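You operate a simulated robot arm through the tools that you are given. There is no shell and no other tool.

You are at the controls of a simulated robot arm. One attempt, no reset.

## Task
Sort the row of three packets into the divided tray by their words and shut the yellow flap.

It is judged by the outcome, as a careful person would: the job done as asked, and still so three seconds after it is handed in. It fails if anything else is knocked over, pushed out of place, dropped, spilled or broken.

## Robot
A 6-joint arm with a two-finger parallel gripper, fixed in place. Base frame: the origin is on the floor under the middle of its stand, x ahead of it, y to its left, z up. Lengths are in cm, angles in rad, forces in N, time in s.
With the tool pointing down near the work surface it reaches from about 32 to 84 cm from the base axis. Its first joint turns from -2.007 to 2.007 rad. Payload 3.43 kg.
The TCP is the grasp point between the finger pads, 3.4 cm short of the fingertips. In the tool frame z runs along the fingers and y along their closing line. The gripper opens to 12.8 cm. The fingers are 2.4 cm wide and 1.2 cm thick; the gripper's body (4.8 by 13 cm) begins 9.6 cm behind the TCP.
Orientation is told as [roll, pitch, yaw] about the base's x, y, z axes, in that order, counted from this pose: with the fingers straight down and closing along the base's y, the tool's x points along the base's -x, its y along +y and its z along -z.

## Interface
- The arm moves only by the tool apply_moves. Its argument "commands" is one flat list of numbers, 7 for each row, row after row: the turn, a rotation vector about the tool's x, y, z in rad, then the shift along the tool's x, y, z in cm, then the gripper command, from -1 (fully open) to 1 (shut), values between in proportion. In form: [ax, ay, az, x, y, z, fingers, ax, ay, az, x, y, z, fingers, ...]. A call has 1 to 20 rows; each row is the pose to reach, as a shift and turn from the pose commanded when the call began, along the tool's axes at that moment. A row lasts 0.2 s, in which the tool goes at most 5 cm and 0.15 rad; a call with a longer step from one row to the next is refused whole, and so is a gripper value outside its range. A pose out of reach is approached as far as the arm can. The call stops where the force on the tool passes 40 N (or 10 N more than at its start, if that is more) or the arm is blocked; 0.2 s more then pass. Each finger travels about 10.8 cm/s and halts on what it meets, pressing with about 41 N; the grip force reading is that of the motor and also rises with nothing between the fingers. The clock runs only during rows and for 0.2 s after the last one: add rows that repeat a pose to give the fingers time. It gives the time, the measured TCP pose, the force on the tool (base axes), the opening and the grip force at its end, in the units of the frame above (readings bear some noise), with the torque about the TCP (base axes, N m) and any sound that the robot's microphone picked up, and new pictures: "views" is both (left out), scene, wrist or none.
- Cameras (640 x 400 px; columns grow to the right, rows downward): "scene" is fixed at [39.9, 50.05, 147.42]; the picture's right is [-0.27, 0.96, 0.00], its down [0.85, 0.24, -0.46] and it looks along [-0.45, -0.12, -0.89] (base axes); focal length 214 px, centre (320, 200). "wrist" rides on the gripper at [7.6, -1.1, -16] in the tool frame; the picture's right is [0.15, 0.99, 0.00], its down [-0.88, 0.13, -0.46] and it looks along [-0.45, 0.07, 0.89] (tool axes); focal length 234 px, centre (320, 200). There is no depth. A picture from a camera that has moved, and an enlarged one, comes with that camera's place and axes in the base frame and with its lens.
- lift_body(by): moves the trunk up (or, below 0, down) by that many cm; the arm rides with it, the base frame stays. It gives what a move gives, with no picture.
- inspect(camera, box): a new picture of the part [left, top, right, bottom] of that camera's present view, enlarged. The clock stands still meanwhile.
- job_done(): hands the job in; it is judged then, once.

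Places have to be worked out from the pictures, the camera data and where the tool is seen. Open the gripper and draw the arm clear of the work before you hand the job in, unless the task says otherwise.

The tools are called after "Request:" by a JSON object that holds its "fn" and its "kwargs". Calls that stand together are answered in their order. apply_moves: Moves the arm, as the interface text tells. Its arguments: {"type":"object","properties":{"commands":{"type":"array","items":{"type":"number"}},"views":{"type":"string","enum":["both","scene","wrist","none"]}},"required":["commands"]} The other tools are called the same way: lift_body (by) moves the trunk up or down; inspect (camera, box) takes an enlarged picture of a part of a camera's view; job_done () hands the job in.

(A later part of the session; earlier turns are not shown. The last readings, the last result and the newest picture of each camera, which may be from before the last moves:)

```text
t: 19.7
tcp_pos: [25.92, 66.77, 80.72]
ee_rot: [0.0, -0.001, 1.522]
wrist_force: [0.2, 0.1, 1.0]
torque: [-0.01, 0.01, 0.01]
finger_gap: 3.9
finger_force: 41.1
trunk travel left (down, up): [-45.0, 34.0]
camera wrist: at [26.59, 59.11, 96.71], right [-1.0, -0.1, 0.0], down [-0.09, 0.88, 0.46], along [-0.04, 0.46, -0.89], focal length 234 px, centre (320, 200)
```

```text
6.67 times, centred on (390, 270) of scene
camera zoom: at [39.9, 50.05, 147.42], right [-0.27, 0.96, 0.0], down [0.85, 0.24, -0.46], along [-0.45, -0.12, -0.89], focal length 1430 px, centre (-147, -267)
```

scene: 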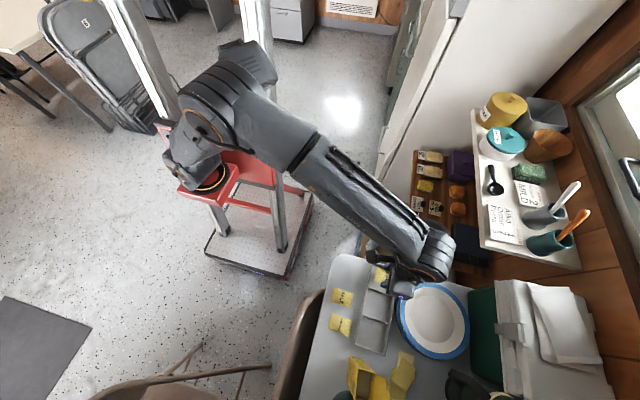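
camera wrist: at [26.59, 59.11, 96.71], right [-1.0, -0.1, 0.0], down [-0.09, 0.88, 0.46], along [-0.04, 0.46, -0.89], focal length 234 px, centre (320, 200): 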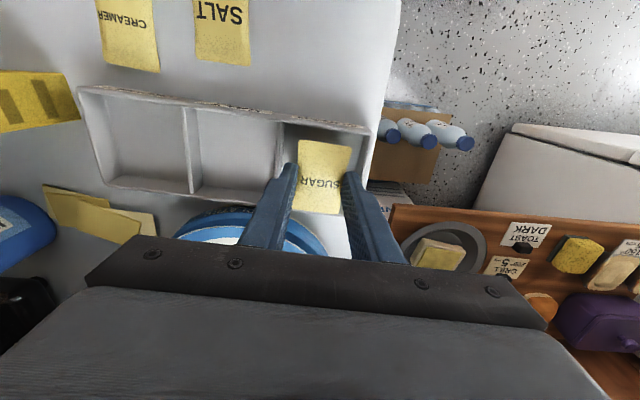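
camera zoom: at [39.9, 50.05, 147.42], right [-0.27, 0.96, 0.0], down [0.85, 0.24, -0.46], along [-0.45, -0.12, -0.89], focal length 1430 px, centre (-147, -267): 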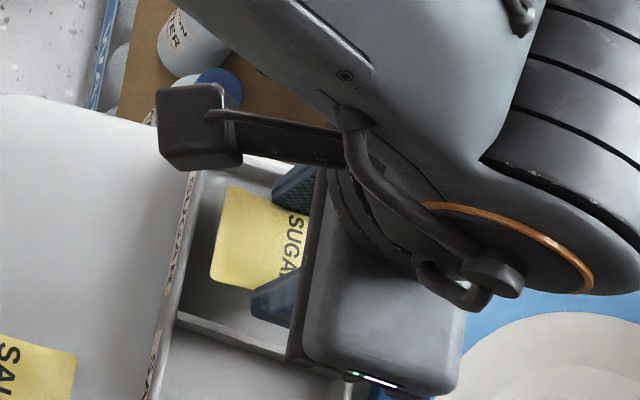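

The packet is centred between divider and end wall with about 0.3 cm finger margin, and about 0.2 cm too far in +y. I correct that and lower 1.1 cm so the packet is just inside the walls.

Request:
{"fn": "apply_moves", "kwargs": {"commands": [0, 0, 0, 0.2, 0, 0, 0.6, 0, 0, 0, 0.2, 0, 0.6, 0.6, 0, 0, 0, 0.2, 0, 1.1, 0.6, 0, 0, 0, 0.2, 0, 1.1, 0.6], "views": "wrist"}}

Request:
{"fn": "inspect", "kwargs": {"camera": "wrist", "box": [230, 90, 390, 220]}}

```text
t: 20.7
tcp_pos: [25.69, 66.69, 79.44]
ee_rot: [-0.001, -0.003, 1.522]
wrist_force: [0.1, 0.0, -0.2]
torque: [0.01, 0.01, 0.02]
finger_gap: 3.91
finger_force: 41.2
trunk travel left (down, up): [-45.0, 34.0]
camera wrist: at [26.56, 58.9, 95.52], right [-1.0, -0.1, 0.0], down [-0.09, 0.88, 0.46], along [-0.04, 0.46, -0.89], focal length 234 px, centre (320, 200)
```

wrist: 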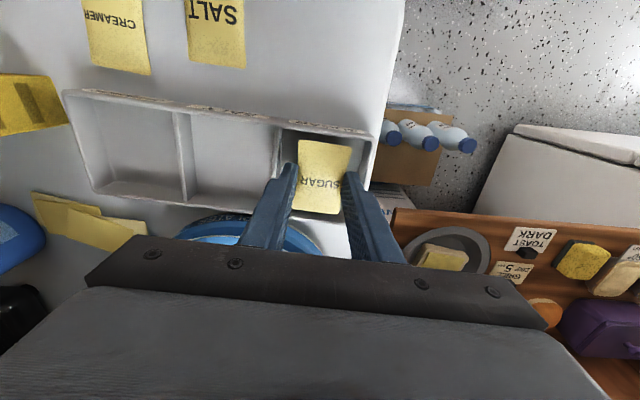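

```text
3.08 times, centred on (310, 155) of wrist
camera zoom: at [26.56, 58.9, 95.52], right [-1.0, -0.1, 0.0], down [-0.09, 0.88, 0.46], along [-0.04, 0.46, -0.89], focal length 720 px, centre (351, 338)
```

zoom: 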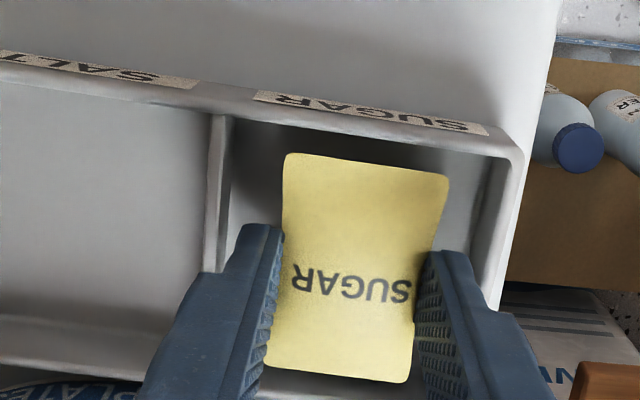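

No contact and clear margins on both sides. I lower 0.8 cm more and open the fingers only slightly (gap about 4.35 cm) to let the packet down.

Request:
{"fn": "apply_moves", "kwargs": {"commands": [0, 0, 0, 0, 0, 0.4, 0.6, 0, 0, 0, 0, 0, 0.8, 0.6, 0, 0, 0, 0, 0, 0.8, 0.6, 0, 0, 0, 0, 0, 0.8, 0.32, 0, 0, 0, 0, 0, 0.8, 0.32, 0, 0, 0, 0, 0, 0.8, 0.32], "views": "wrist"}}

Request:
{"fn": "inspect", "kwargs": {"camera": "wrist", "box": [230, 90, 390, 220]}}

```text
t: 22.1
tcp_pos: [25.71, 66.73, 78.68]
ee_rot: [-0.001, -0.001, 1.523]
wrist_force: [0.7, -0.1, 0.4]
torque: [-0.02, 0.04, 0.01]
finger_gap: 4.36
finger_force: 0.0
trunk travel left (down, up): [-45.0, 34.0]
camera wrist: at [26.55, 59.0, 94.73], right [-1.0, -0.1, 0.0], down [-0.09, 0.89, 0.46], along [-0.04, 0.46, -0.89], focal length 234 px, centre (320, 200)
```

wrist: 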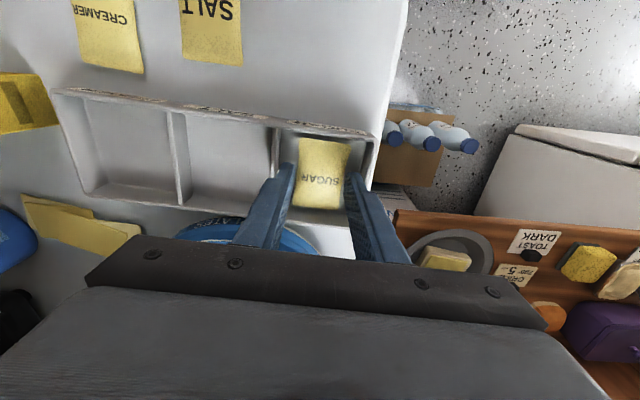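

```text
3.08 times, centred on (310, 155) of wrist
camera zoom: at [26.55, 59.0, 94.73], right [-1.0, -0.1, 0.0], down [-0.09, 0.89, 0.46], along [-0.04, 0.46, -0.89], focal length 720 px, centre (351, 338)
```

zoom: 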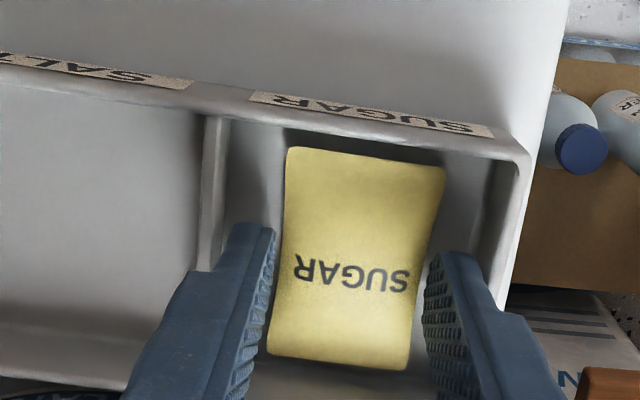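

SUGAR lies flat in its slot. I withdraw straight up, then move over SALT, which recomputes (table at 73.9) to about (34.45, 55.65).

Request:
{"fn": "apply_moves", "kwargs": {"commands": [0, 0, 0, 0, 0, -1.5, 0.32, 0, 0, 0, 0, 0, -4, 0.32, 0, 0, 0, 0, 0, -6.5, 0.32, 0, 0, 0, 2.64, -2.32, -6.5, 0.125, 0, 0, 0, 5.28, -4.63, -6.5, 0.125, 0, 0, 0, 7.92, -6.95, -6.5, 0.125, 0, 0, 0, 10.56, -9.27, -6.5, 0.125, 0, 0, 0, 10.56, -9.27, -6.5, 0.125], "views": "both"}}

Request:
{"fn": "inspect", "kwargs": {"camera": "wrist", "box": [230, 80, 400, 220]}}

Request:
{"fn": "inspect", "kwargs": {"camera": "scene", "box": [320, 240, 420, 320]}}

```text
t: 23.9
tcp_pos: [34.44, 55.6, 85.66]
ee_rot: [-0.002, 0.0, 1.523]
wrist_force: [-1.0, -0.3, -0.3]
torque: [-0.05, 0.0, 0.0]
finger_gap: 5.61
finger_force: 0.1
trunk travel left (down, up): [-45.0, 34.0]
camera wrist: at [35.28, 47.92, 101.5], right [-1.0, -0.1, 0.0], down [-0.09, 0.88, 0.46], along [-0.04, 0.46, -0.89], focal length 234 px, centre (320, 200)
```

scene: 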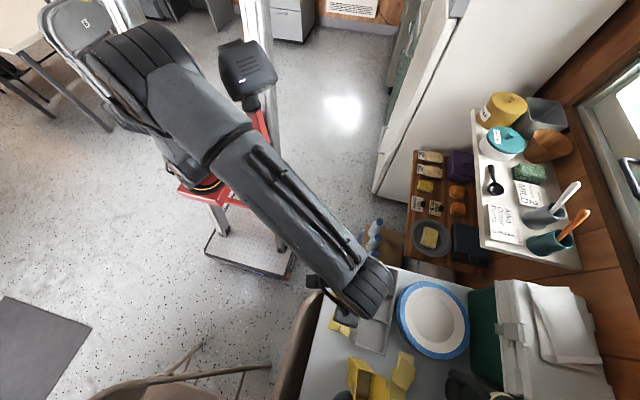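
wrist: 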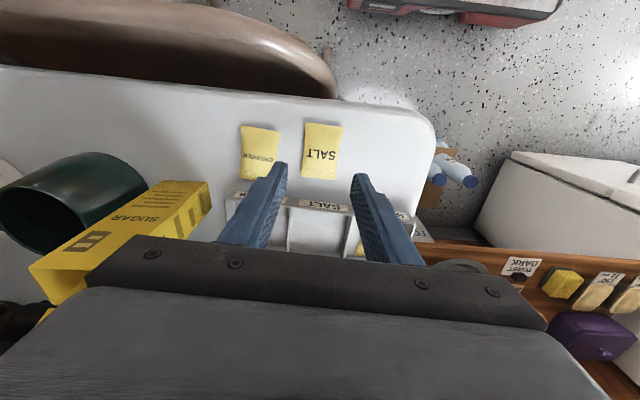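

```text
2.86 times, centred on (315, 150) of wrist
camera zoom: at [35.28, 47.92, 101.5], right [-1.0, -0.1, 0.0], down [-0.09, 0.88, 0.46], along [-0.04, 0.46, -0.89], focal length 669 px, centre (334, 343)
```

zoom: 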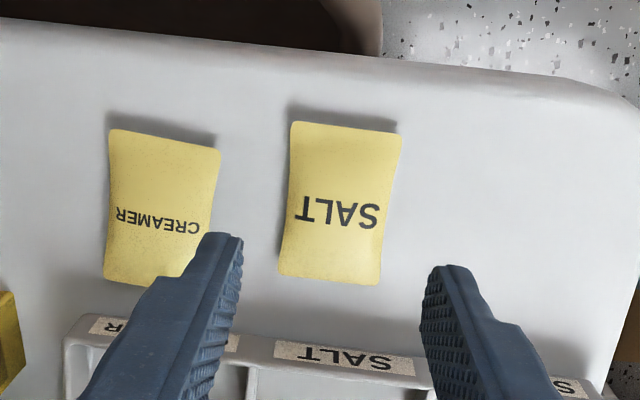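

```text
5.00 times, centred on (370, 280) of scene
camera zoom: at [39.9, 50.05, 147.42], right [-0.27, 0.96, 0.0], down [0.85, 0.24, -0.46], along [-0.45, -0.12, -0.89], focal length 1072 px, centre (70, -200)
```

zoom: 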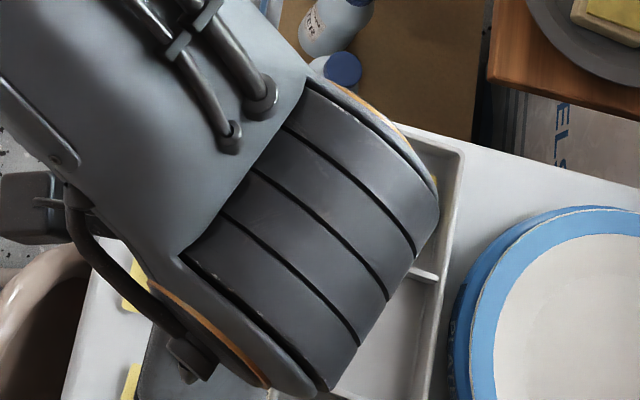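

SALT recomputes to (34.35, 55.6), directly below the TCP. I descend to the proven height (TCP z≈77.5) and close.

Request:
{"fn": "apply_moves", "kwargs": {"commands": [0, 0, 0, 0, 0.07, 3, 0.125, 0, 0, 0, 0, 0.07, 6, 0.125, 0, 0, 0, 0, 0.07, 7.4, 0.125, 0, 0, 0, 0, 0.07, 8.1, 0.125, 0, 0, 0, 0, 0.07, 8.1, 0.125, 0, 0, 0, 0, 0.07, 8.1, 0.3, 0, 0, 0, 0, 0.07, 8.1, 0.6, 0, 0, 0, 0, 0.07, 8.1, 0.6, 0, 0, 0, 0, 0.07, 8.1, 0.6], "views": "wrist"}}

Request:
{"fn": "inspect", "kwargs": {"camera": "wrist", "box": [220, 90, 400, 230]}}

```text
t: 25.7
tcp_pos: [34.4, 55.68, 77.42]
ee_rot: [-0.002, -0.008, 1.521]
wrist_force: [-4.1, 1.3, 10.7]
torque: [-0.12, 0.36, -0.1]
finger_gap: 3.92
finger_force: 41.1
trunk travel left (down, up): [-45.0, 34.0]
stopped in row 9: the force on the tool passed its limit at 41 N (the readings are from after the stop); the commanded pose is now the measured one
camera wrist: at [35.11, 47.9, 93.39], right [-1.0, -0.1, 0.0], down [-0.09, 0.88, 0.46], along [-0.04, 0.46, -0.89], focal length 234 px, centre (320, 200)
```

wrist: 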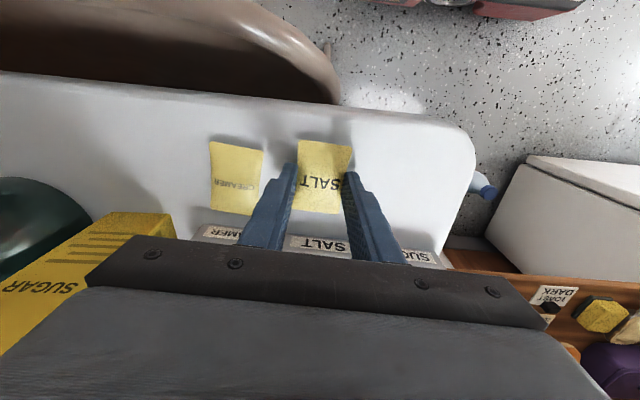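

```text
2.86 times, centred on (310, 160) of wrist
camera zoom: at [35.11, 47.9, 93.39], right [-1.0, -0.1, 0.0], down [-0.09, 0.88, 0.46], along [-0.04, 0.46, -0.89], focal length 669 px, centre (349, 314)
```

zoom: 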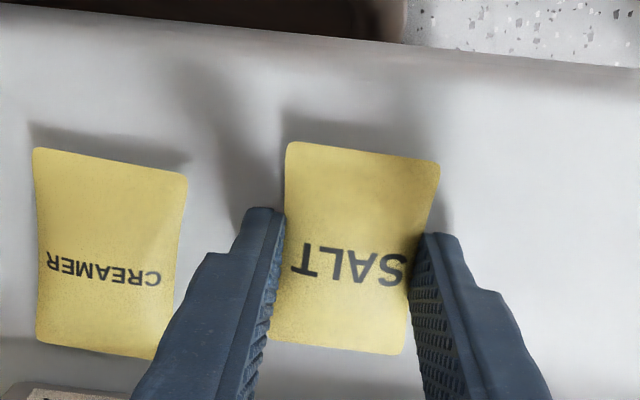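

SALT is held at 3.92 cm; the tips just brushed the table. I lift it 6 cm and carry it over the SALT slot at about (33.6, 66.4).

Request:
{"fn": "apply_moves", "kwargs": {"commands": [0, 0, 0, 0, 0, -0.5, 0.6, 0, 0, 0, 0, 0, -2.5, 0.6, 0, 0, 0, 0, 0, -4.5, 0.6, 0, 0, 0, 0, 0, -6, 0.6, 0, 0, 0, -2.66, 0.33, -6, 0.6, 0, 0, 0, -5.32, 0.66, -6, 0.6, 0, 0, 0, -7.98, 0.99, -6, 0.6, 0, 0, 0, -10.65, 1.32, -6, 0.6, 0, 0, 0, -10.65, 1.32, -6, 0.6], "views": "both"}}

Request:
{"fn": "inspect", "kwargs": {"camera": "wrist", "box": [220, 80, 420, 230]}}

```text
t: 27.7
tcp_pos: [33.35, 66.26, 83.39]
ee_rot: [0.0, -0.004, 1.52]
wrist_force: [-0.3, -0.6, -0.5]
torque: [0.03, 0.0, -0.04]
finger_gap: 3.87
finger_force: 41.3
trunk travel left (down, up): [-45.0, 34.0]
camera wrist: at [34.11, 58.57, 99.43], right [-1.0, -0.1, 0.0], down [-0.09, 0.88, 0.46], along [-0.04, 0.46, -0.89], focal length 234 px, centre (320, 200)
```

scene: 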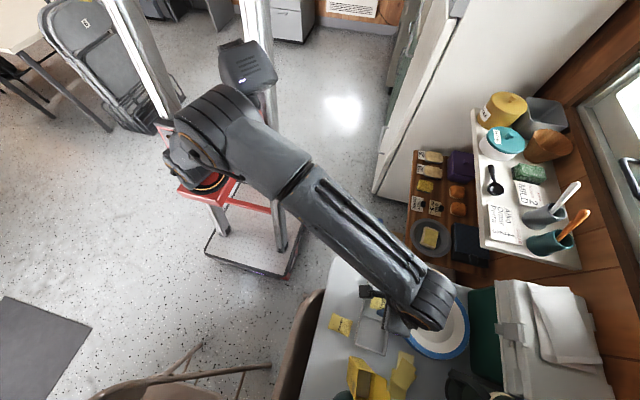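
wrist: 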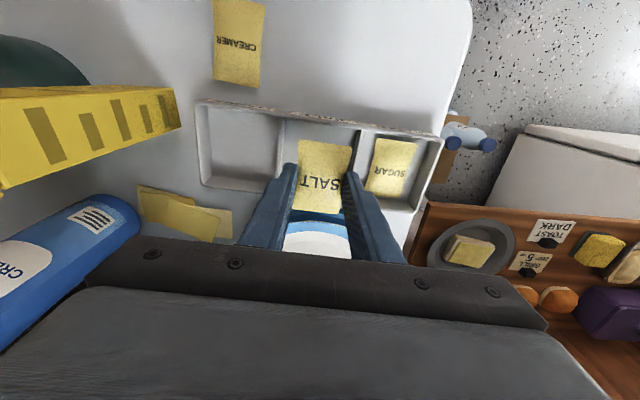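

```text
2.67 times, centred on (320, 155) of wrist
camera zoom: at [34.11, 58.57, 99.43], right [-1.0, -0.1, 0.0], down [-0.09, 0.88, 0.46], along [-0.04, 0.46, -0.89], focal length 624 px, centre (320, 320)
```

zoom: 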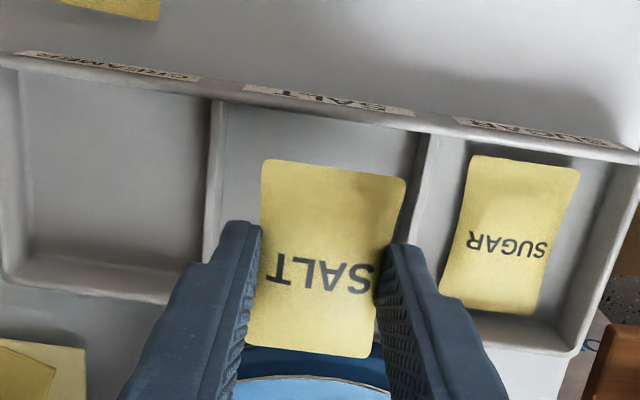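

The SALT slot's dividers come out at x≈29.8 and 37.6, while the fingers are centred about 0.45 cm short of that in x. I shift +0.45 x and lower near the rim, then check.

Request:
{"fn": "apply_moves", "kwargs": {"commands": [0, 0, 0, 0, -0.45, 0, 0.6, 0, 0, 0, 0, -0.45, 1.4, 0.6, 0, 0, 0, 0, -0.45, 2.7, 0.6, 0, 0, 0, 0, -0.45, 2.7, 0.6], "views": "wrist"}}

Request:
{"fn": "inspect", "kwargs": {"camera": "wrist", "box": [230, 90, 390, 220]}}

```text
t: 28.7
tcp_pos: [33.82, 66.3, 80.73]
ee_rot: [0.0, -0.006, 1.52]
wrist_force: [0.4, 0.6, -0.3]
torque: [-0.02, 0.02, 0.0]
finger_gap: 3.9
finger_force: 40.8
trunk travel left (down, up): [-45.0, 34.0]
camera wrist: at [34.65, 58.49, 96.72], right [-1.0, -0.1, 0.0], down [-0.09, 0.88, 0.46], along [-0.04, 0.46, -0.89], focal length 234 px, centre (320, 200)
```

wrist: 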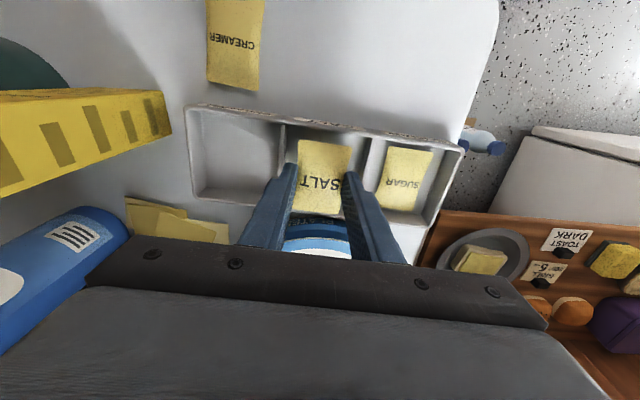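

```text
3.08 times, centred on (310, 155) of wrist
camera zoom: at [34.65, 58.49, 96.72], right [-1.0, -0.1, 0.0], down [-0.09, 0.88, 0.46], along [-0.04, 0.46, -0.89], focal length 720 px, centre (351, 338)
```

zoom: 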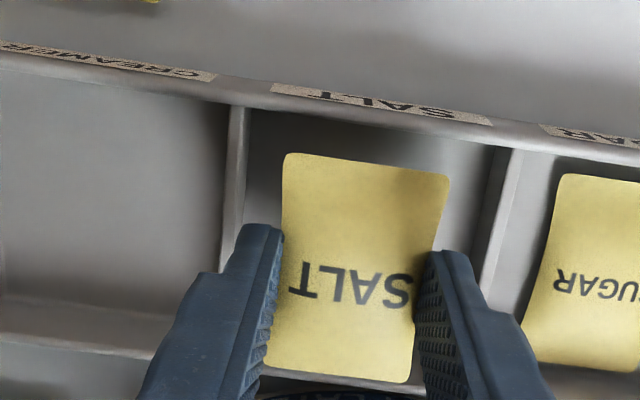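

Margins: about 0.15 cm on the CREAMER side and 0.5 cm on the SUGAR side, so I shift −0.17 in x, lower 1.9 cm into the slot and release with a small opening.

Request:
{"fn": "apply_moves", "kwargs": {"commands": [0, 0, 0, 0, 0.17, 0, 0.6, 0, 0, 0, 0, 0.17, 0.7, 0.6, 0, 0, 0, 0, 0.17, 1.3, 0.6, 0, 0, 0, 0, 0.17, 1.9, 0.6, 0, 0, 0, 0, 0.17, 1.9, 0.6, 0, 0, 0, 0, 0.17, 1.9, 0.33, 0, 0, 0, 0, 0.17, 1.9, 0.33, 0, 0, 0, 0, 0.17, 1.9, 0.33], "views": "wrist"}}

Request:
{"fn": "inspect", "kwargs": {"camera": "wrist", "box": [230, 90, 390, 220]}}

```text
t: 30.5
tcp_pos: [33.66, 66.33, 78.82]
ee_rot: [0.001, -0.006, 1.52]
wrist_force: [-0.2, -0.1, 0.6]
torque: [0.0, 0.05, -0.02]
finger_gap: 4.3
finger_force: 0.1
trunk travel left (down, up): [-45.0, 34.0]
camera wrist: at [34.48, 58.58, 94.77], right [-1.0, -0.1, 0.0], down [-0.09, 0.88, 0.46], along [-0.04, 0.46, -0.89], focal length 234 px, centre (320, 200)
```

wrist: 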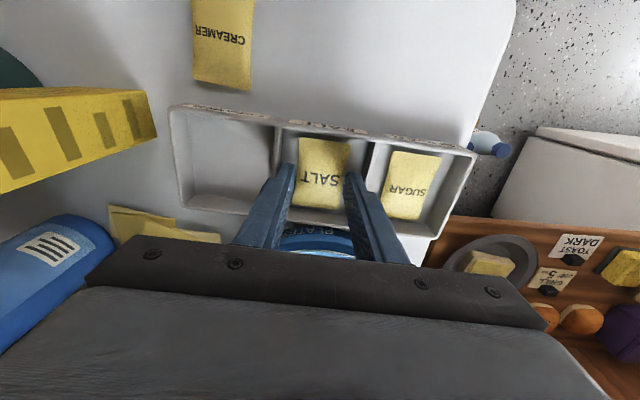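

```text
3.08 times, centred on (310, 155) of wrist
camera zoom: at [34.48, 58.58, 94.77], right [-1.0, -0.1, 0.0], down [-0.09, 0.88, 0.46], along [-0.04, 0.46, -0.89], focal length 720 px, centre (351, 338)
```

zoom: 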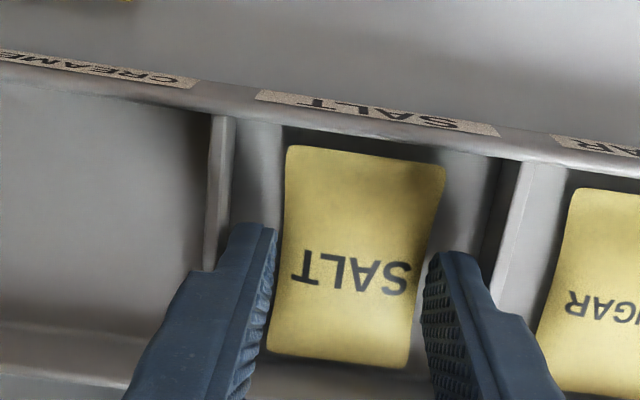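

SALT is down in its slot. Before choosing how to place CREAMER next to the box, I raise straight out and take a good look at the box and flap from here.

Request:
{"fn": "apply_moves", "kwargs": {"commands": [0, 0, 0, 0, 0, -1.5, 0.33, 0, 0, 0, 0, 0, -4, 0.33, 0, 0, 0, 0, 0, -7, 0.33, 0, 0, 0, 0, 0, -9, 0.33, 0, 0, 0, 0, 0, -9, 0.33], "views": "both"}}

Request:
{"fn": "inspect", "kwargs": {"camera": "wrist", "box": [0, 80, 260, 250]}}

Request:
{"fn": "inspect", "kwargs": {"camera": "wrist", "box": [170, 80, 430, 240]}}

```text
t: 31.7
tcp_pos: [33.62, 66.34, 87.77]
ee_rot: [-0.001, -0.005, 1.52]
wrist_force: [0.3, 0.6, 0.2]
torque: [-0.02, 0.03, 0.0]
finger_gap: 4.31
finger_force: 0.1
trunk travel left (down, up): [-45.0, 34.0]
camera wrist: at [34.4, 58.62, 103.73], right [-1.0, -0.1, 0.0], down [-0.09, 0.88, 0.46], along [-0.04, 0.46, -0.89], focal length 234 px, centre (320, 200)
```

scene: 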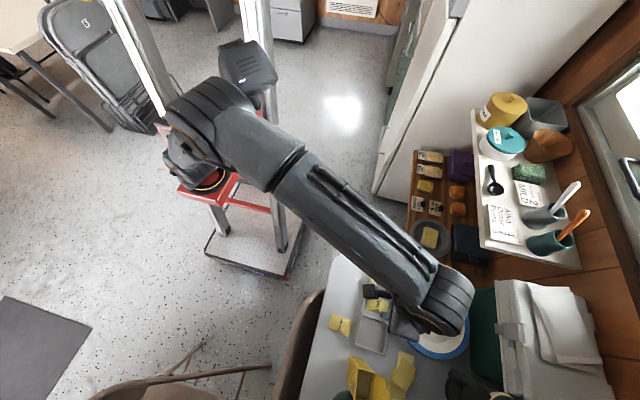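
wrist: 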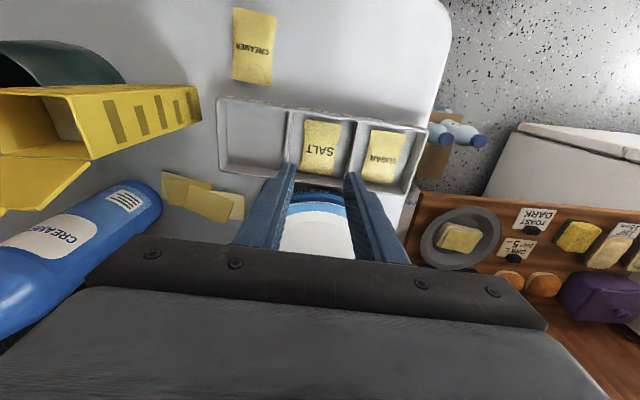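

```text
2.35 times, centred on (130, 165) of wrist
camera zoom: at [34.4, 58.62, 103.73], right [-1.0, -0.1, 0.0], down [-0.09, 0.88, 0.46], along [-0.04, 0.46, -0.89], focal length 551 px, centre (767, 282)
```

zoom: 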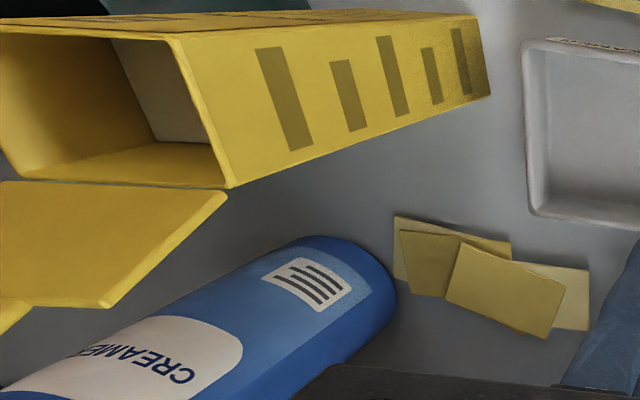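

```text
2.46 times, centred on (300, 160) of wrist
camera zoom: at [34.4, 58.62, 103.73], right [-1.0, -0.1, 0.0], down [-0.09, 0.88, 0.46], along [-0.04, 0.46, -0.89], focal length 576 px, centre (369, 298)
```

zoom: 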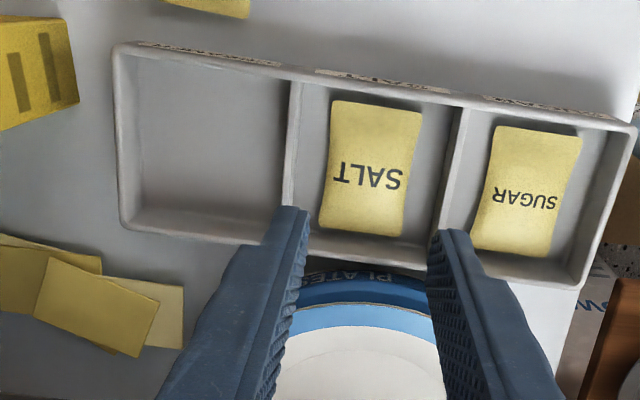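

Both packets sit flat in the right slots. The box's front face is at x≈48.3 (top z≈89.5), leaving about 0.7 cm beside the gripper body if CREAMER is placed at x≈41.1, so the same grip works; I now move over CREAMER at about (41.7, 56.75), turning to match its slight tilt.

Request:
{"fn": "apply_moves", "kwargs": {"commands": [0, 0, 0, 2.3, -2.14, 0, 0.33, 0, 0, 0.02, 4.6, -4.28, 0, 0.2, 0, 0, 0.045, 6.9, -6.42, 0, 0.0625, 0, 0, 0.045, 9.18, -8.56, 0, 0.0625, 0, 0, 0.045, 9.18, -8.56, 0, 0.0625], "views": "both"}}

Request:
{"fn": "inspect", "kwargs": {"camera": "wrist", "box": [220, 80, 400, 220]}}

```text
t: 32.9
tcp_pos: [42.18, 56.76, 87.45]
ee_rot: [0.002, -0.005, 1.477]
wrist_force: [0.0, -1.2, 0.2]
torque: [-0.02, 0.01, -0.03]
finger_gap: 6.0
finger_force: 0.0
trunk travel left (down, up): [-45.0, 34.0]
camera wrist: at [42.62, 48.92, 103.56], right [-1.0, -0.05, 0.0], down [-0.05, 0.89, 0.46], along [-0.02, 0.46, -0.89], focal length 234 px, centre (320, 200)
```

scene: 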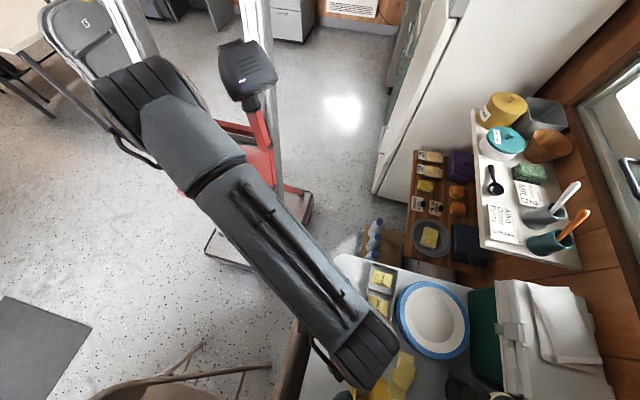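
wrist: 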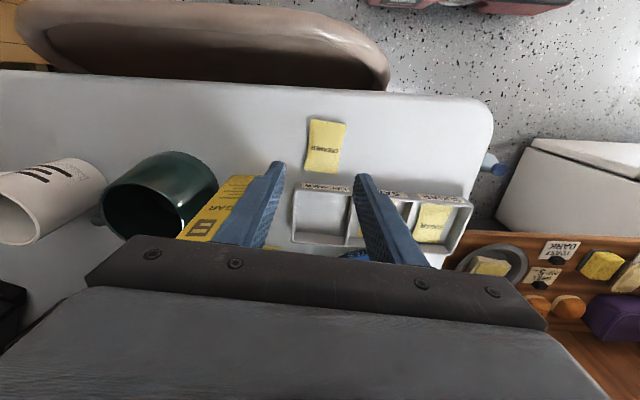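

```text
2.86 times, centred on (310, 150) of wrist
camera zoom: at [42.62, 48.92, 103.56], right [-1.0, -0.05, 0.0], down [-0.05, 0.89, 0.46], along [-0.02, 0.46, -0.89], focal length 669 px, centre (349, 343)
```

zoom: 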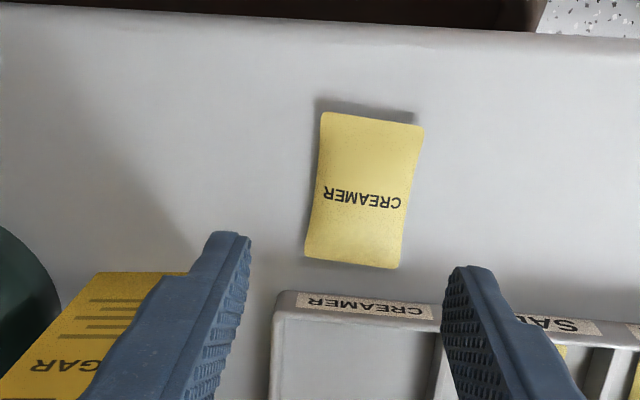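

CREAMER recomputes to (41.65, 56.6); the TCP reads 42.2, so I correct −0.5 cm in x while descending 7 cm, then re-read before closing.

Request:
{"fn": "apply_moves", "kwargs": {"commands": [0, 0, 0, 0, 0.5, 2.5, 0.0625, 0, 0, 0, 0, 0.5, 5, 0.0625, 0, 0, 0, 0, 0.5, 7, 0.0625, 0, 0, 0, 0, 0.5, 7, 0.0625, 0, 0, 0, 0, 0.5, 7, 0.0625], "views": "wrist"}}

Request:
{"fn": "inspect", "kwargs": {"camera": "wrist", "box": [220, 80, 400, 220]}}

```text
t: 34.1
tcp_pos: [41.43, 56.65, 80.74]
ee_rot: [0.001, -0.006, 1.476]
wrist_force: [-0.1, 1.2, -0.4]
torque: [0.0, -0.04, 0.01]
finger_gap: 5.99
finger_force: 0.1
trunk travel left (down, up): [-45.0, 34.0]
camera wrist: at [41.9, 48.95, 96.7], right [-1.0, -0.05, 0.0], down [-0.05, 0.89, 0.46], along [-0.02, 0.46, -0.89], focal length 234 px, centre (320, 200)
```

wrist: 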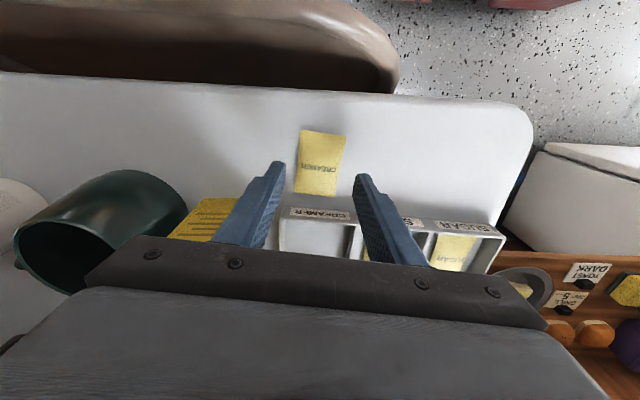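

```text
2.86 times, centred on (310, 150) of wrist
camera zoom: at [41.9, 48.95, 96.7], right [-1.0, -0.05, 0.0], down [-0.05, 0.89, 0.46], along [-0.02, 0.46, -0.89], focal length 669 px, centre (349, 343)
```

zoom: 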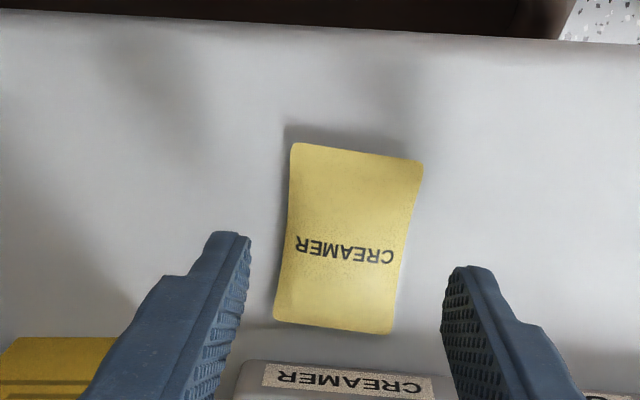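

Fingers and packet agree within 0.15 cm (CREAMER at x≈41.6). I nudge +0.15 x, go down 3.1 cm and close.

Request:
{"fn": "apply_moves", "kwargs": {"commands": [0, 0, 0, 0, -0.15, 1.5, 0.0625, 0, 0, 0, 0, -0.15, 2.6, 0.0625, 0, 0, 0, 0, -0.15, 3.1, 0.0625, 0, 0, 0, 0, -0.15, 3.1, 0.0625, 0, 0, 0, 0, -0.15, 3.1, 0.3, 0, 0, 0, 0, -0.15, 3.1, 0.6, 0, 0, 0, 0, -0.15, 3.1, 0.6, 0, 0, 0, 0, -0.15, 3.1, 0.6], "views": "wrist"}}

Request:
{"fn": "inspect", "kwargs": {"camera": "wrist", "box": [220, 90, 400, 230]}}

```text
t: 35.9
tcp_pos: [41.61, 56.77, 77.53]
ee_rot: [0.001, -0.004, 1.476]
wrist_force: [-0.3, 0.6, 1.2]
torque: [0.0, -0.01, -0.02]
finger_gap: 3.89
finger_force: 40.4
trunk travel left (down, up): [-45.0, 34.0]
camera wrist: at [42.09, 49.01, 93.59], right [-1.0, -0.05, 0.0], down [-0.05, 0.89, 0.46], along [-0.02, 0.46, -0.89], focal length 234 px, centre (320, 200)
```

wrist: 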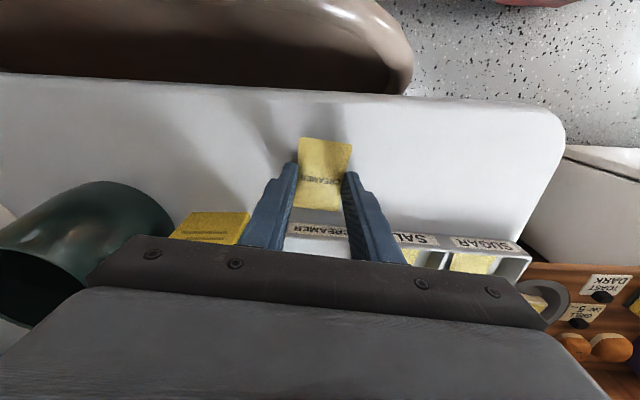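

```text
2.86 times, centred on (310, 160) of wrist
camera zoom: at [42.09, 49.01, 93.59], right [-1.0, -0.05, 0.0], down [-0.05, 0.89, 0.46], along [-0.02, 0.46, -0.89], focal length 669 px, centre (349, 314)
```

zoom: 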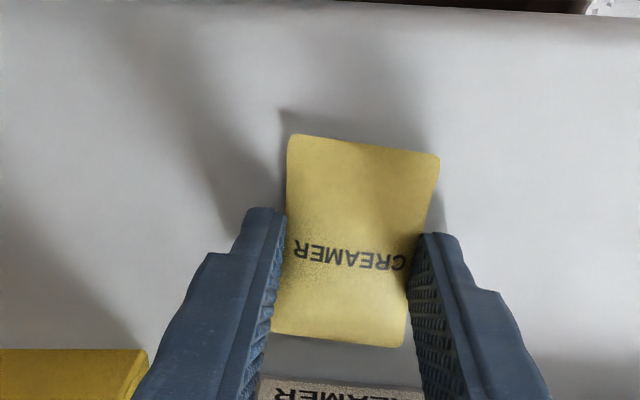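

CREAMER is held (3.89 cm). I lift 9 cm so the gripper body passes above the flap, then carry it over its slot at about (41.1, 66.1), turning back to the tray's angle.

Request:
{"fn": "apply_moves", "kwargs": {"commands": [0, 0, 0, 0, 0, -0.5, 0.6, 0, 0, 0, 0, 0, -3, 0.6, 0, 0, 0, 0, 0, -6, 0.6, 0, 0, 0, 0, 0, -9, 0.6, 0, 0, 0, 0, 0, -9, 0.6, 0, 0, -0.015, -2.3, 0.34, -9, 0.6, 0, 0, -0.03, -4.6, 0.69, -9, 0.6, 0, 0, -0.045, -6.95, 1.03, -9, 0.6, 0, 0, -0.045, -9.26, 1.38, -9, 0.6, 0, 0, -0.045, -9.26, 1.38, -9, 0.6, 0, 0, -0.045, -9.26, 1.38, -9, 0.6], "views": "both"}}

Request:
{"fn": "inspect", "kwargs": {"camera": "wrist", "box": [200, 80, 420, 240]}}

Request:
{"fn": "inspect", "kwargs": {"camera": "wrist", "box": [0, 80, 260, 250]}}

Request:
{"fn": "inspect", "kwargs": {"camera": "scene", "box": [330, 300, 450, 400]}}

```text
t: 38.3
tcp_pos: [40.71, 66.04, 86.46]
ee_rot: [0.0, -0.005, 1.52]
wrist_force: [0.1, -0.7, 0.1]
torque: [0.01, -0.01, 0.03]
finger_gap: 3.91
finger_force: 41.1
trunk travel left (down, up): [-45.0, 34.0]
camera wrist: at [41.61, 58.29, 102.61], right [-1.0, -0.1, 0.0], down [-0.09, 0.88, 0.46], along [-0.04, 0.46, -0.89], focal length 234 px, centre (320, 200)
```

scene: 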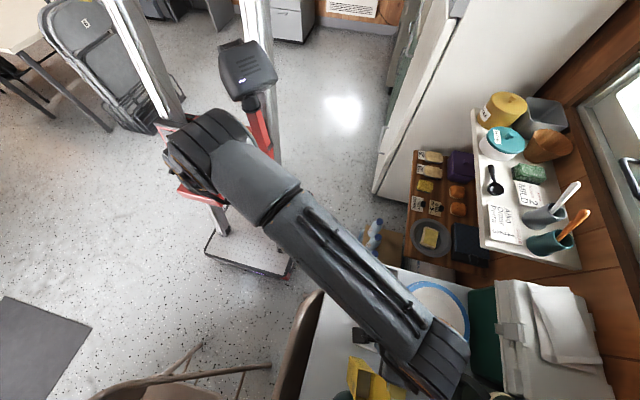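
wrist: 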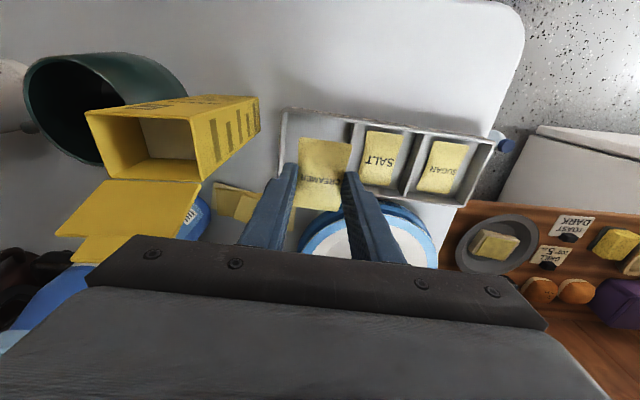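

```text
2.50 times, centred on (310, 160) of wrist
camera zoom: at [41.61, 58.29, 102.61], right [-1.0, -0.1, 0.0], down [-0.09, 0.88, 0.46], along [-0.04, 0.46, -0.89], focal length 585 px, centre (345, 300)
```

zoom: 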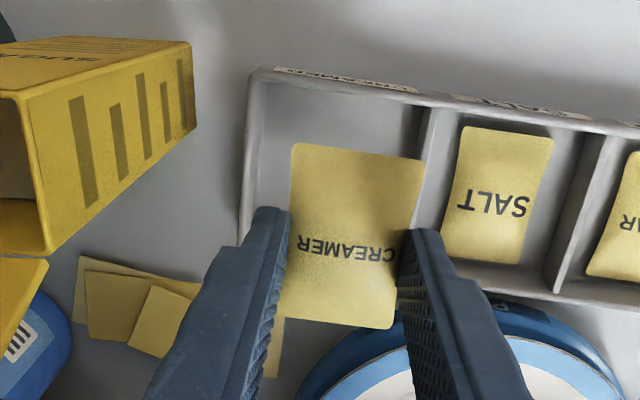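

```text
2.35 times, centred on (130, 165) of wrist
camera zoom: at [41.61, 58.29, 102.61], right [-1.0, -0.1, 0.0], down [-0.09, 0.88, 0.46], along [-0.04, 0.46, -0.89], focal length 551 px, centre (767, 282)
```

zoom: 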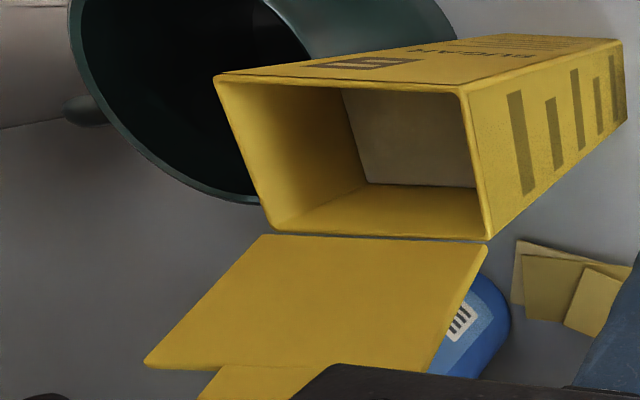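

```text
4.00 times, centred on (390, 350) of scene
camera zoom: at [39.9, 50.05, 147.42], right [-0.27, 0.96, 0.0], down [0.85, 0.24, -0.46], along [-0.45, -0.12, -0.89], focal length 858 px, centre (40, -400)
```

zoom: 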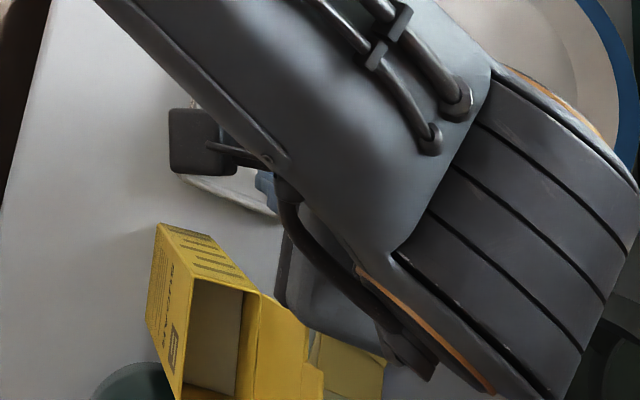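

The flap is now plain to see: a panel hinged on the box's +y top edge, leaning about 25° outward, with a tab. The CREAMER slot is x 37.65–44.85 inside, so I shift +0.2 x (keeping about 0.6 cm from the box to the gripper body) and lower 5.5 cm, then check.

Request:
{"fn": "apply_moves", "kwargs": {"commands": [0, 0, 0, 0, -0.2, 0, 0.6, 0, 0, 0, 0, -0.2, 2, 0.6, 0, 0, 0, 0, -0.2, 4, 0.6, 0, 0, 0, 0, -0.2, 5.5, 0.6, 0, 0, 0, 0, -0.2, 5.5, 0.6], "views": "both"}}

Request:
{"fn": "inspect", "kwargs": {"camera": "wrist", "box": [230, 90, 390, 220]}}

Request:
{"fn": "inspect", "kwargs": {"camera": "scene", "box": [340, 320, 420, 400]}}

```text
t: 39.5
tcp_pos: [41.09, 66.07, 81.11]
ee_rot: [-0.001, -0.005, 1.521]
wrist_force: [-0.4, -0.3, -0.7]
torque: [-0.03, 0.0, 0.03]
finger_gap: 3.9
finger_force: 41.1
trunk travel left (down, up): [-45.0, 34.0]
camera wrist: at [41.91, 58.38, 97.03], right [-1.0, -0.1, 0.0], down [-0.09, 0.88, 0.46], along [-0.04, 0.46, -0.89], focal length 234 px, centre (320, 200)
```

scene: 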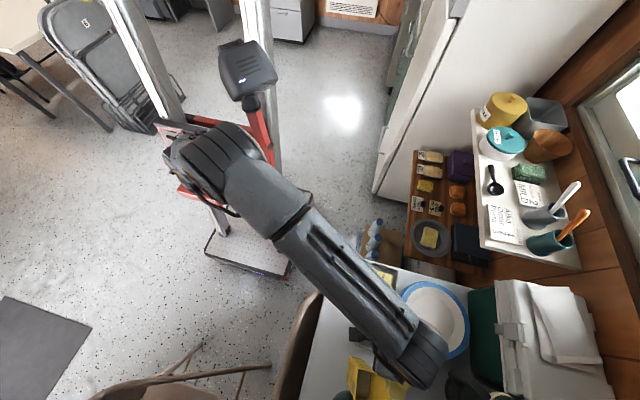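
wrist: 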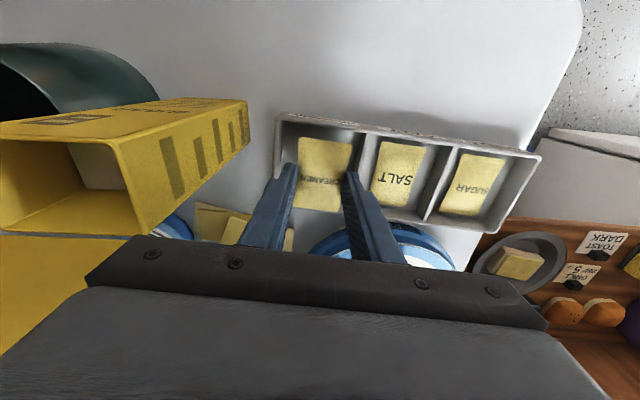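

```text
3.08 times, centred on (310, 155) of wrist
camera zoom: at [41.91, 58.38, 97.03], right [-1.0, -0.1, 0.0], down [-0.09, 0.88, 0.46], along [-0.04, 0.46, -0.89], focal length 720 px, centre (351, 338)
```

zoom: 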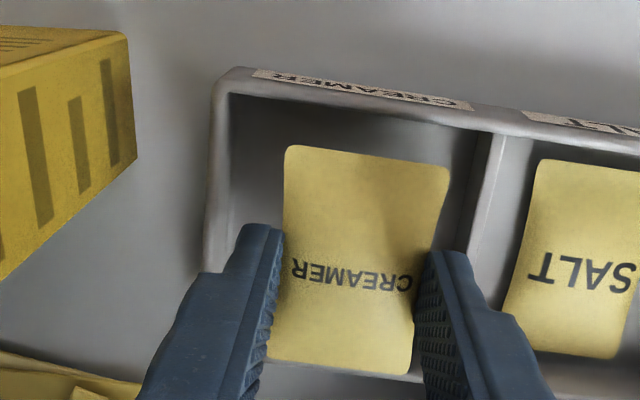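

```text
5.00 times, centred on (380, 360) of scene
camera zoom: at [39.9, 50.05, 147.42], right [-0.27, 0.96, 0.0], down [0.85, 0.24, -0.46], along [-0.45, -0.12, -0.89], focal length 1072 px, centre (20, -600)
```

zoom: 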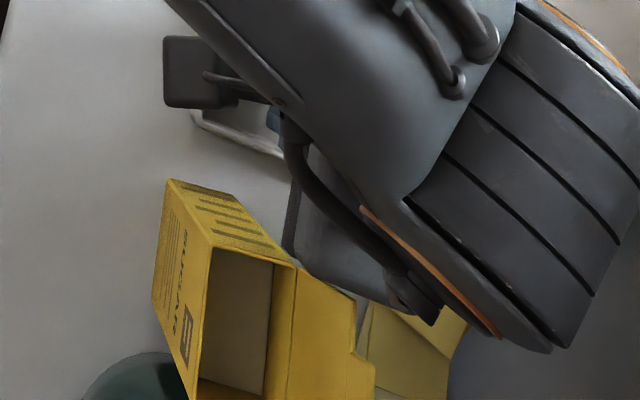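

Everything is clear: packet centred in y, 0.5 cm to the end wall and about 0.1 cm to the divider. I shift +0.12 x, lower 1.4 cm so the packet is inside the rim, and release gently.

Request:
{"fn": "apply_moves", "kwargs": {"commands": [0, 0, 0, 0, -0.12, 0, 0.6, 0, 0, 0, 0, -0.12, 0.7, 0.6, 0, 0, 0, 0, -0.12, 1.4, 0.6, 0, 0, 0, 0, -0.12, 1.4, 0.6, 0, 0, 0, 0, -0.12, 1.4, 0.33, 0, 0, 0, 0, -0.12, 1.4, 0.33, 0, 0, 0, 0, -0.12, 1.4, 0.33], "views": "wrist"}}

Request:
{"fn": "inspect", "kwargs": {"camera": "wrist", "box": [230, 90, 390, 220]}}

```text
t: 41.1
tcp_pos: [41.4, 66.01, 79.79]
ee_rot: [0.001, -0.005, 1.521]
wrist_force: [-0.4, 0.6, -0.3]
torque: [0.0, -0.03, 0.02]
finger_gap: 4.29
finger_force: 0.1
trunk travel left (down, up): [-45.0, 34.0]
camera wrist: at [42.2, 58.45, 95.77], right [-1.0, -0.1, 0.0], down [-0.09, 0.88, 0.46], along [-0.04, 0.46, -0.89], focal length 234 px, centre (320, 200)
```

wrist: 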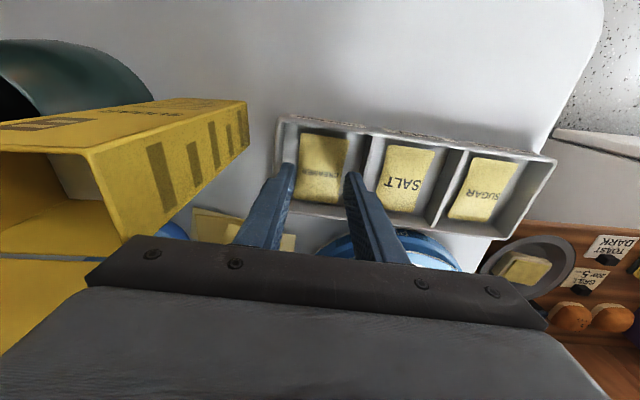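

```text
3.08 times, centred on (310, 155) of wrist
camera zoom: at [42.2, 58.45, 95.77], right [-1.0, -0.1, 0.0], down [-0.09, 0.88, 0.46], along [-0.04, 0.46, -0.89], focal length 720 px, centre (351, 338)
```

zoom: 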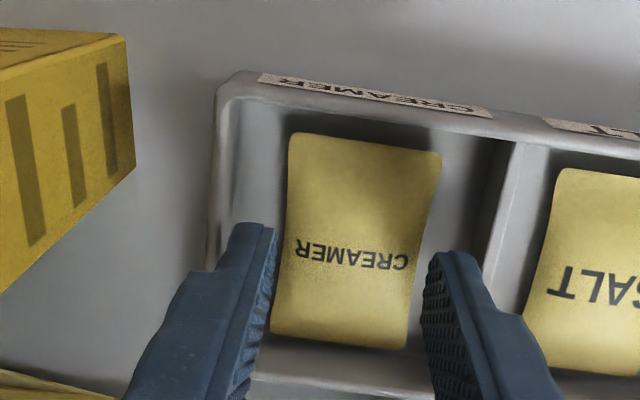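

CREAMER is down flat in its slot, so all three are sorted. I withdraw straight up well above the flap, closing the fingers, and look at the box, flap and bottle.

Request:
{"fn": "apply_moves", "kwargs": {"commands": [0, 0, 0, 0, 0, -1.5, 0.33, 0, 0, 0, 0, 0, -5, 0.33, 0, 0, 0, 0, 0, -9, 0.33, 0, 0, 0, 0, 0, -13, 0.6, 0, 0, 0, 0, 0, -17, 0.8, 0, 0, 0, 0, 0, -21, 1.0, 0, 0, 0, 0, 0, -21, 1.0], "views": "both"}}

Request:
{"fn": "inspect", "kwargs": {"camera": "wrist", "box": [60, 80, 300, 250]}}

Request:
{"fn": "inspect", "kwargs": {"camera": "wrist", "box": [240, 90, 480, 240]}}

```text
t: 42.7
tcp_pos: [41.32, 66.27, 100.66]
ee_rot: [0.0, -0.007, 1.52]
wrist_force: [0.5, 0.1, -0.5]
torque: [-0.01, -0.02, -0.02]
finger_gap: 0.01
finger_force: 33.1
trunk travel left (down, up): [-45.0, 34.0]
camera wrist: at [42.1, 58.51, 116.69], right [-1.0, -0.1, 0.0], down [-0.09, 0.88, 0.46], along [-0.04, 0.46, -0.89], focal length 234 px, centre (320, 200)
```

scene: 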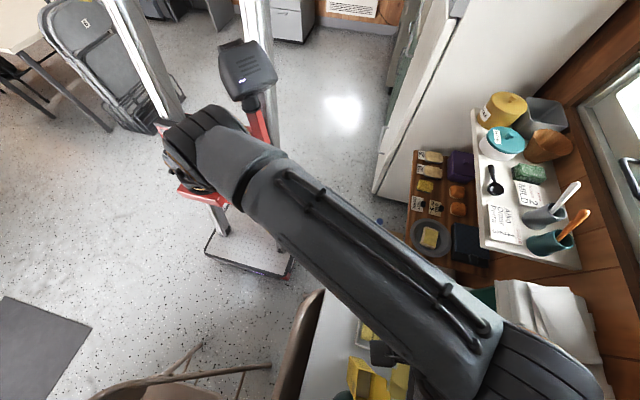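
wrist: 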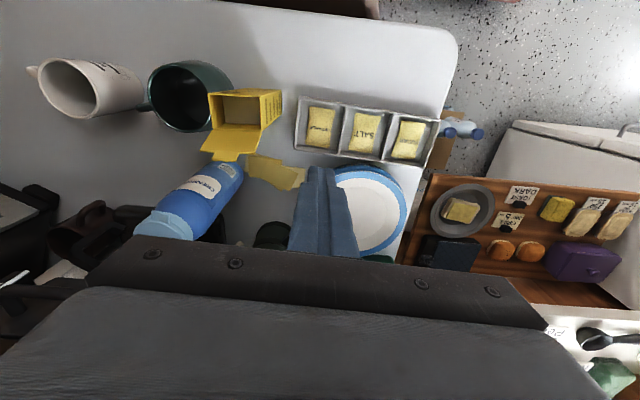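

```text
2.35 times, centred on (180, 165) of wrist
camera zoom: at [42.1, 58.51, 116.69], right [-1.0, -0.1, 0.0], down [-0.09, 0.88, 0.46], along [-0.04, 0.46, -0.89], focal length 551 px, centre (649, 282)
```

zoom: 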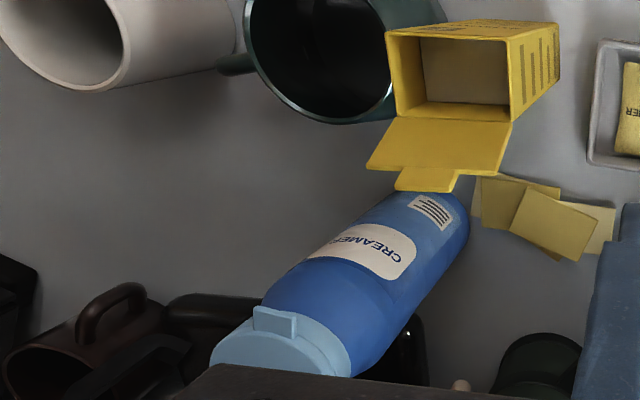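

```text
2.67 times, centred on (360, 165) of wrist
camera zoom: at [42.1, 58.51, 116.69], right [-1.0, -0.1, 0.0], down [-0.09, 0.88, 0.46], along [-0.04, 0.46, -0.89], focal length 624 px, centre (213, 293)
```

zoom: 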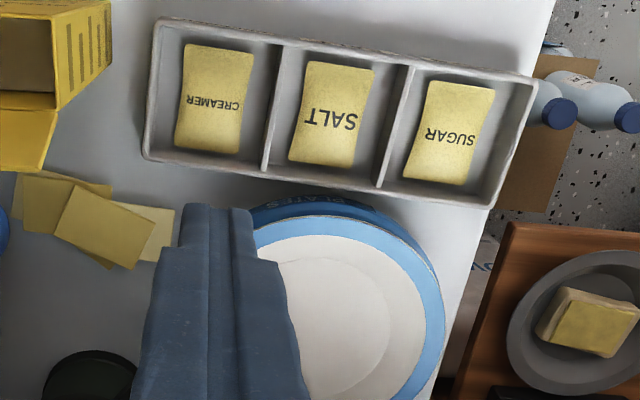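

All three packets are flat in their own slots. The flap panel rises from the hinge (y≈64.7, z≈89.5) to about (66.5, 93), with a tab tip near (66.9, 94.0) around x 51; the creamer bottle's cap is near (59, 76, 94). I move to the +y side of the flap at (51, 71.5), still above everything, aligning with the box.

Request:
{"fn": "apply_moves", "kwargs": {"commands": [0, 0, -0.03, -1.9, -3.14, 0, 1, 0, 0, -0.06, -3.8, -6.28, 0, 1, 0, 0, -0.097, -5.69, -9.42, 0, 1, 0, 0, -0.097, -5.69, -9.42, 0, 1, 0, 0, -0.097, -5.69, -9.42, 0, 1], "views": "both"}}

Request:
{"fn": "inspect", "kwargs": {"camera": "wrist", "box": [200, 40, 440, 220]}}

```text
t: 43.9
tcp_pos: [48.83, 68.0, 99.45]
ee_rot: [-0.003, -0.005, 1.618]
wrist_force: [0.3, -1.2, -0.1]
torque: [-0.01, 0.0, -0.01]
finger_gap: 0.01
finger_force: 32.9
out of reach, approached as far as the arm can: row 2, 3, 4, 5
trunk travel left (down, up): [-45.0, 34.0]
camera wrist: at [50.27, 60.31, 115.52], right [-0.98, -0.19, 0.0], down [-0.17, 0.87, 0.46], along [-0.09, 0.45, -0.89], focal length 234 px, centre (320, 200)
```

scene: 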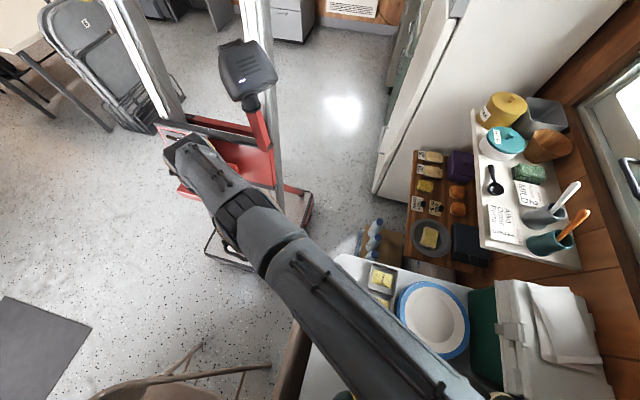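
wrist: 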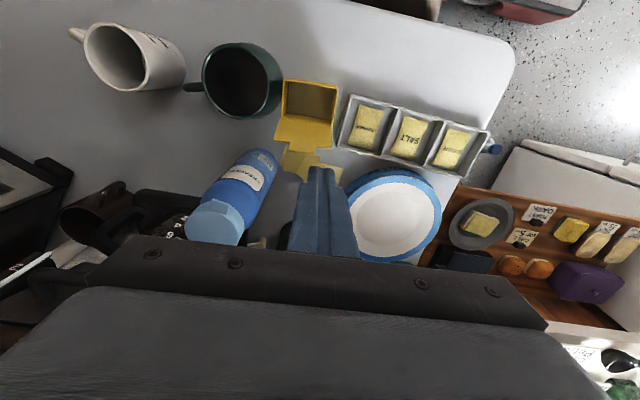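

```text
2.22 times, centred on (320, 130) of wrist
camera zoom: at [50.27, 60.31, 115.52], right [-0.98, -0.19, 0.0], down [-0.17, 0.87, 0.46], along [-0.09, 0.45, -0.89], focal length 520 px, centre (320, 356)
```

zoom: 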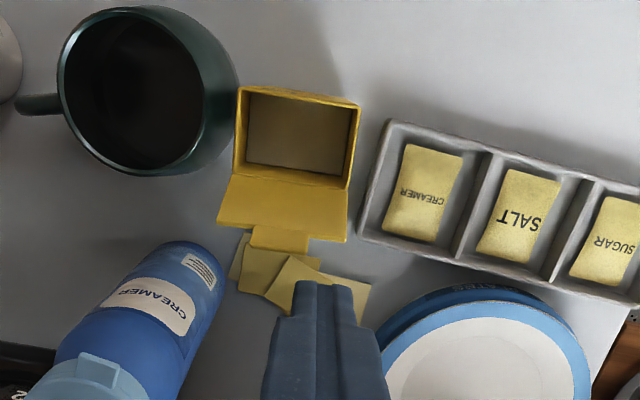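

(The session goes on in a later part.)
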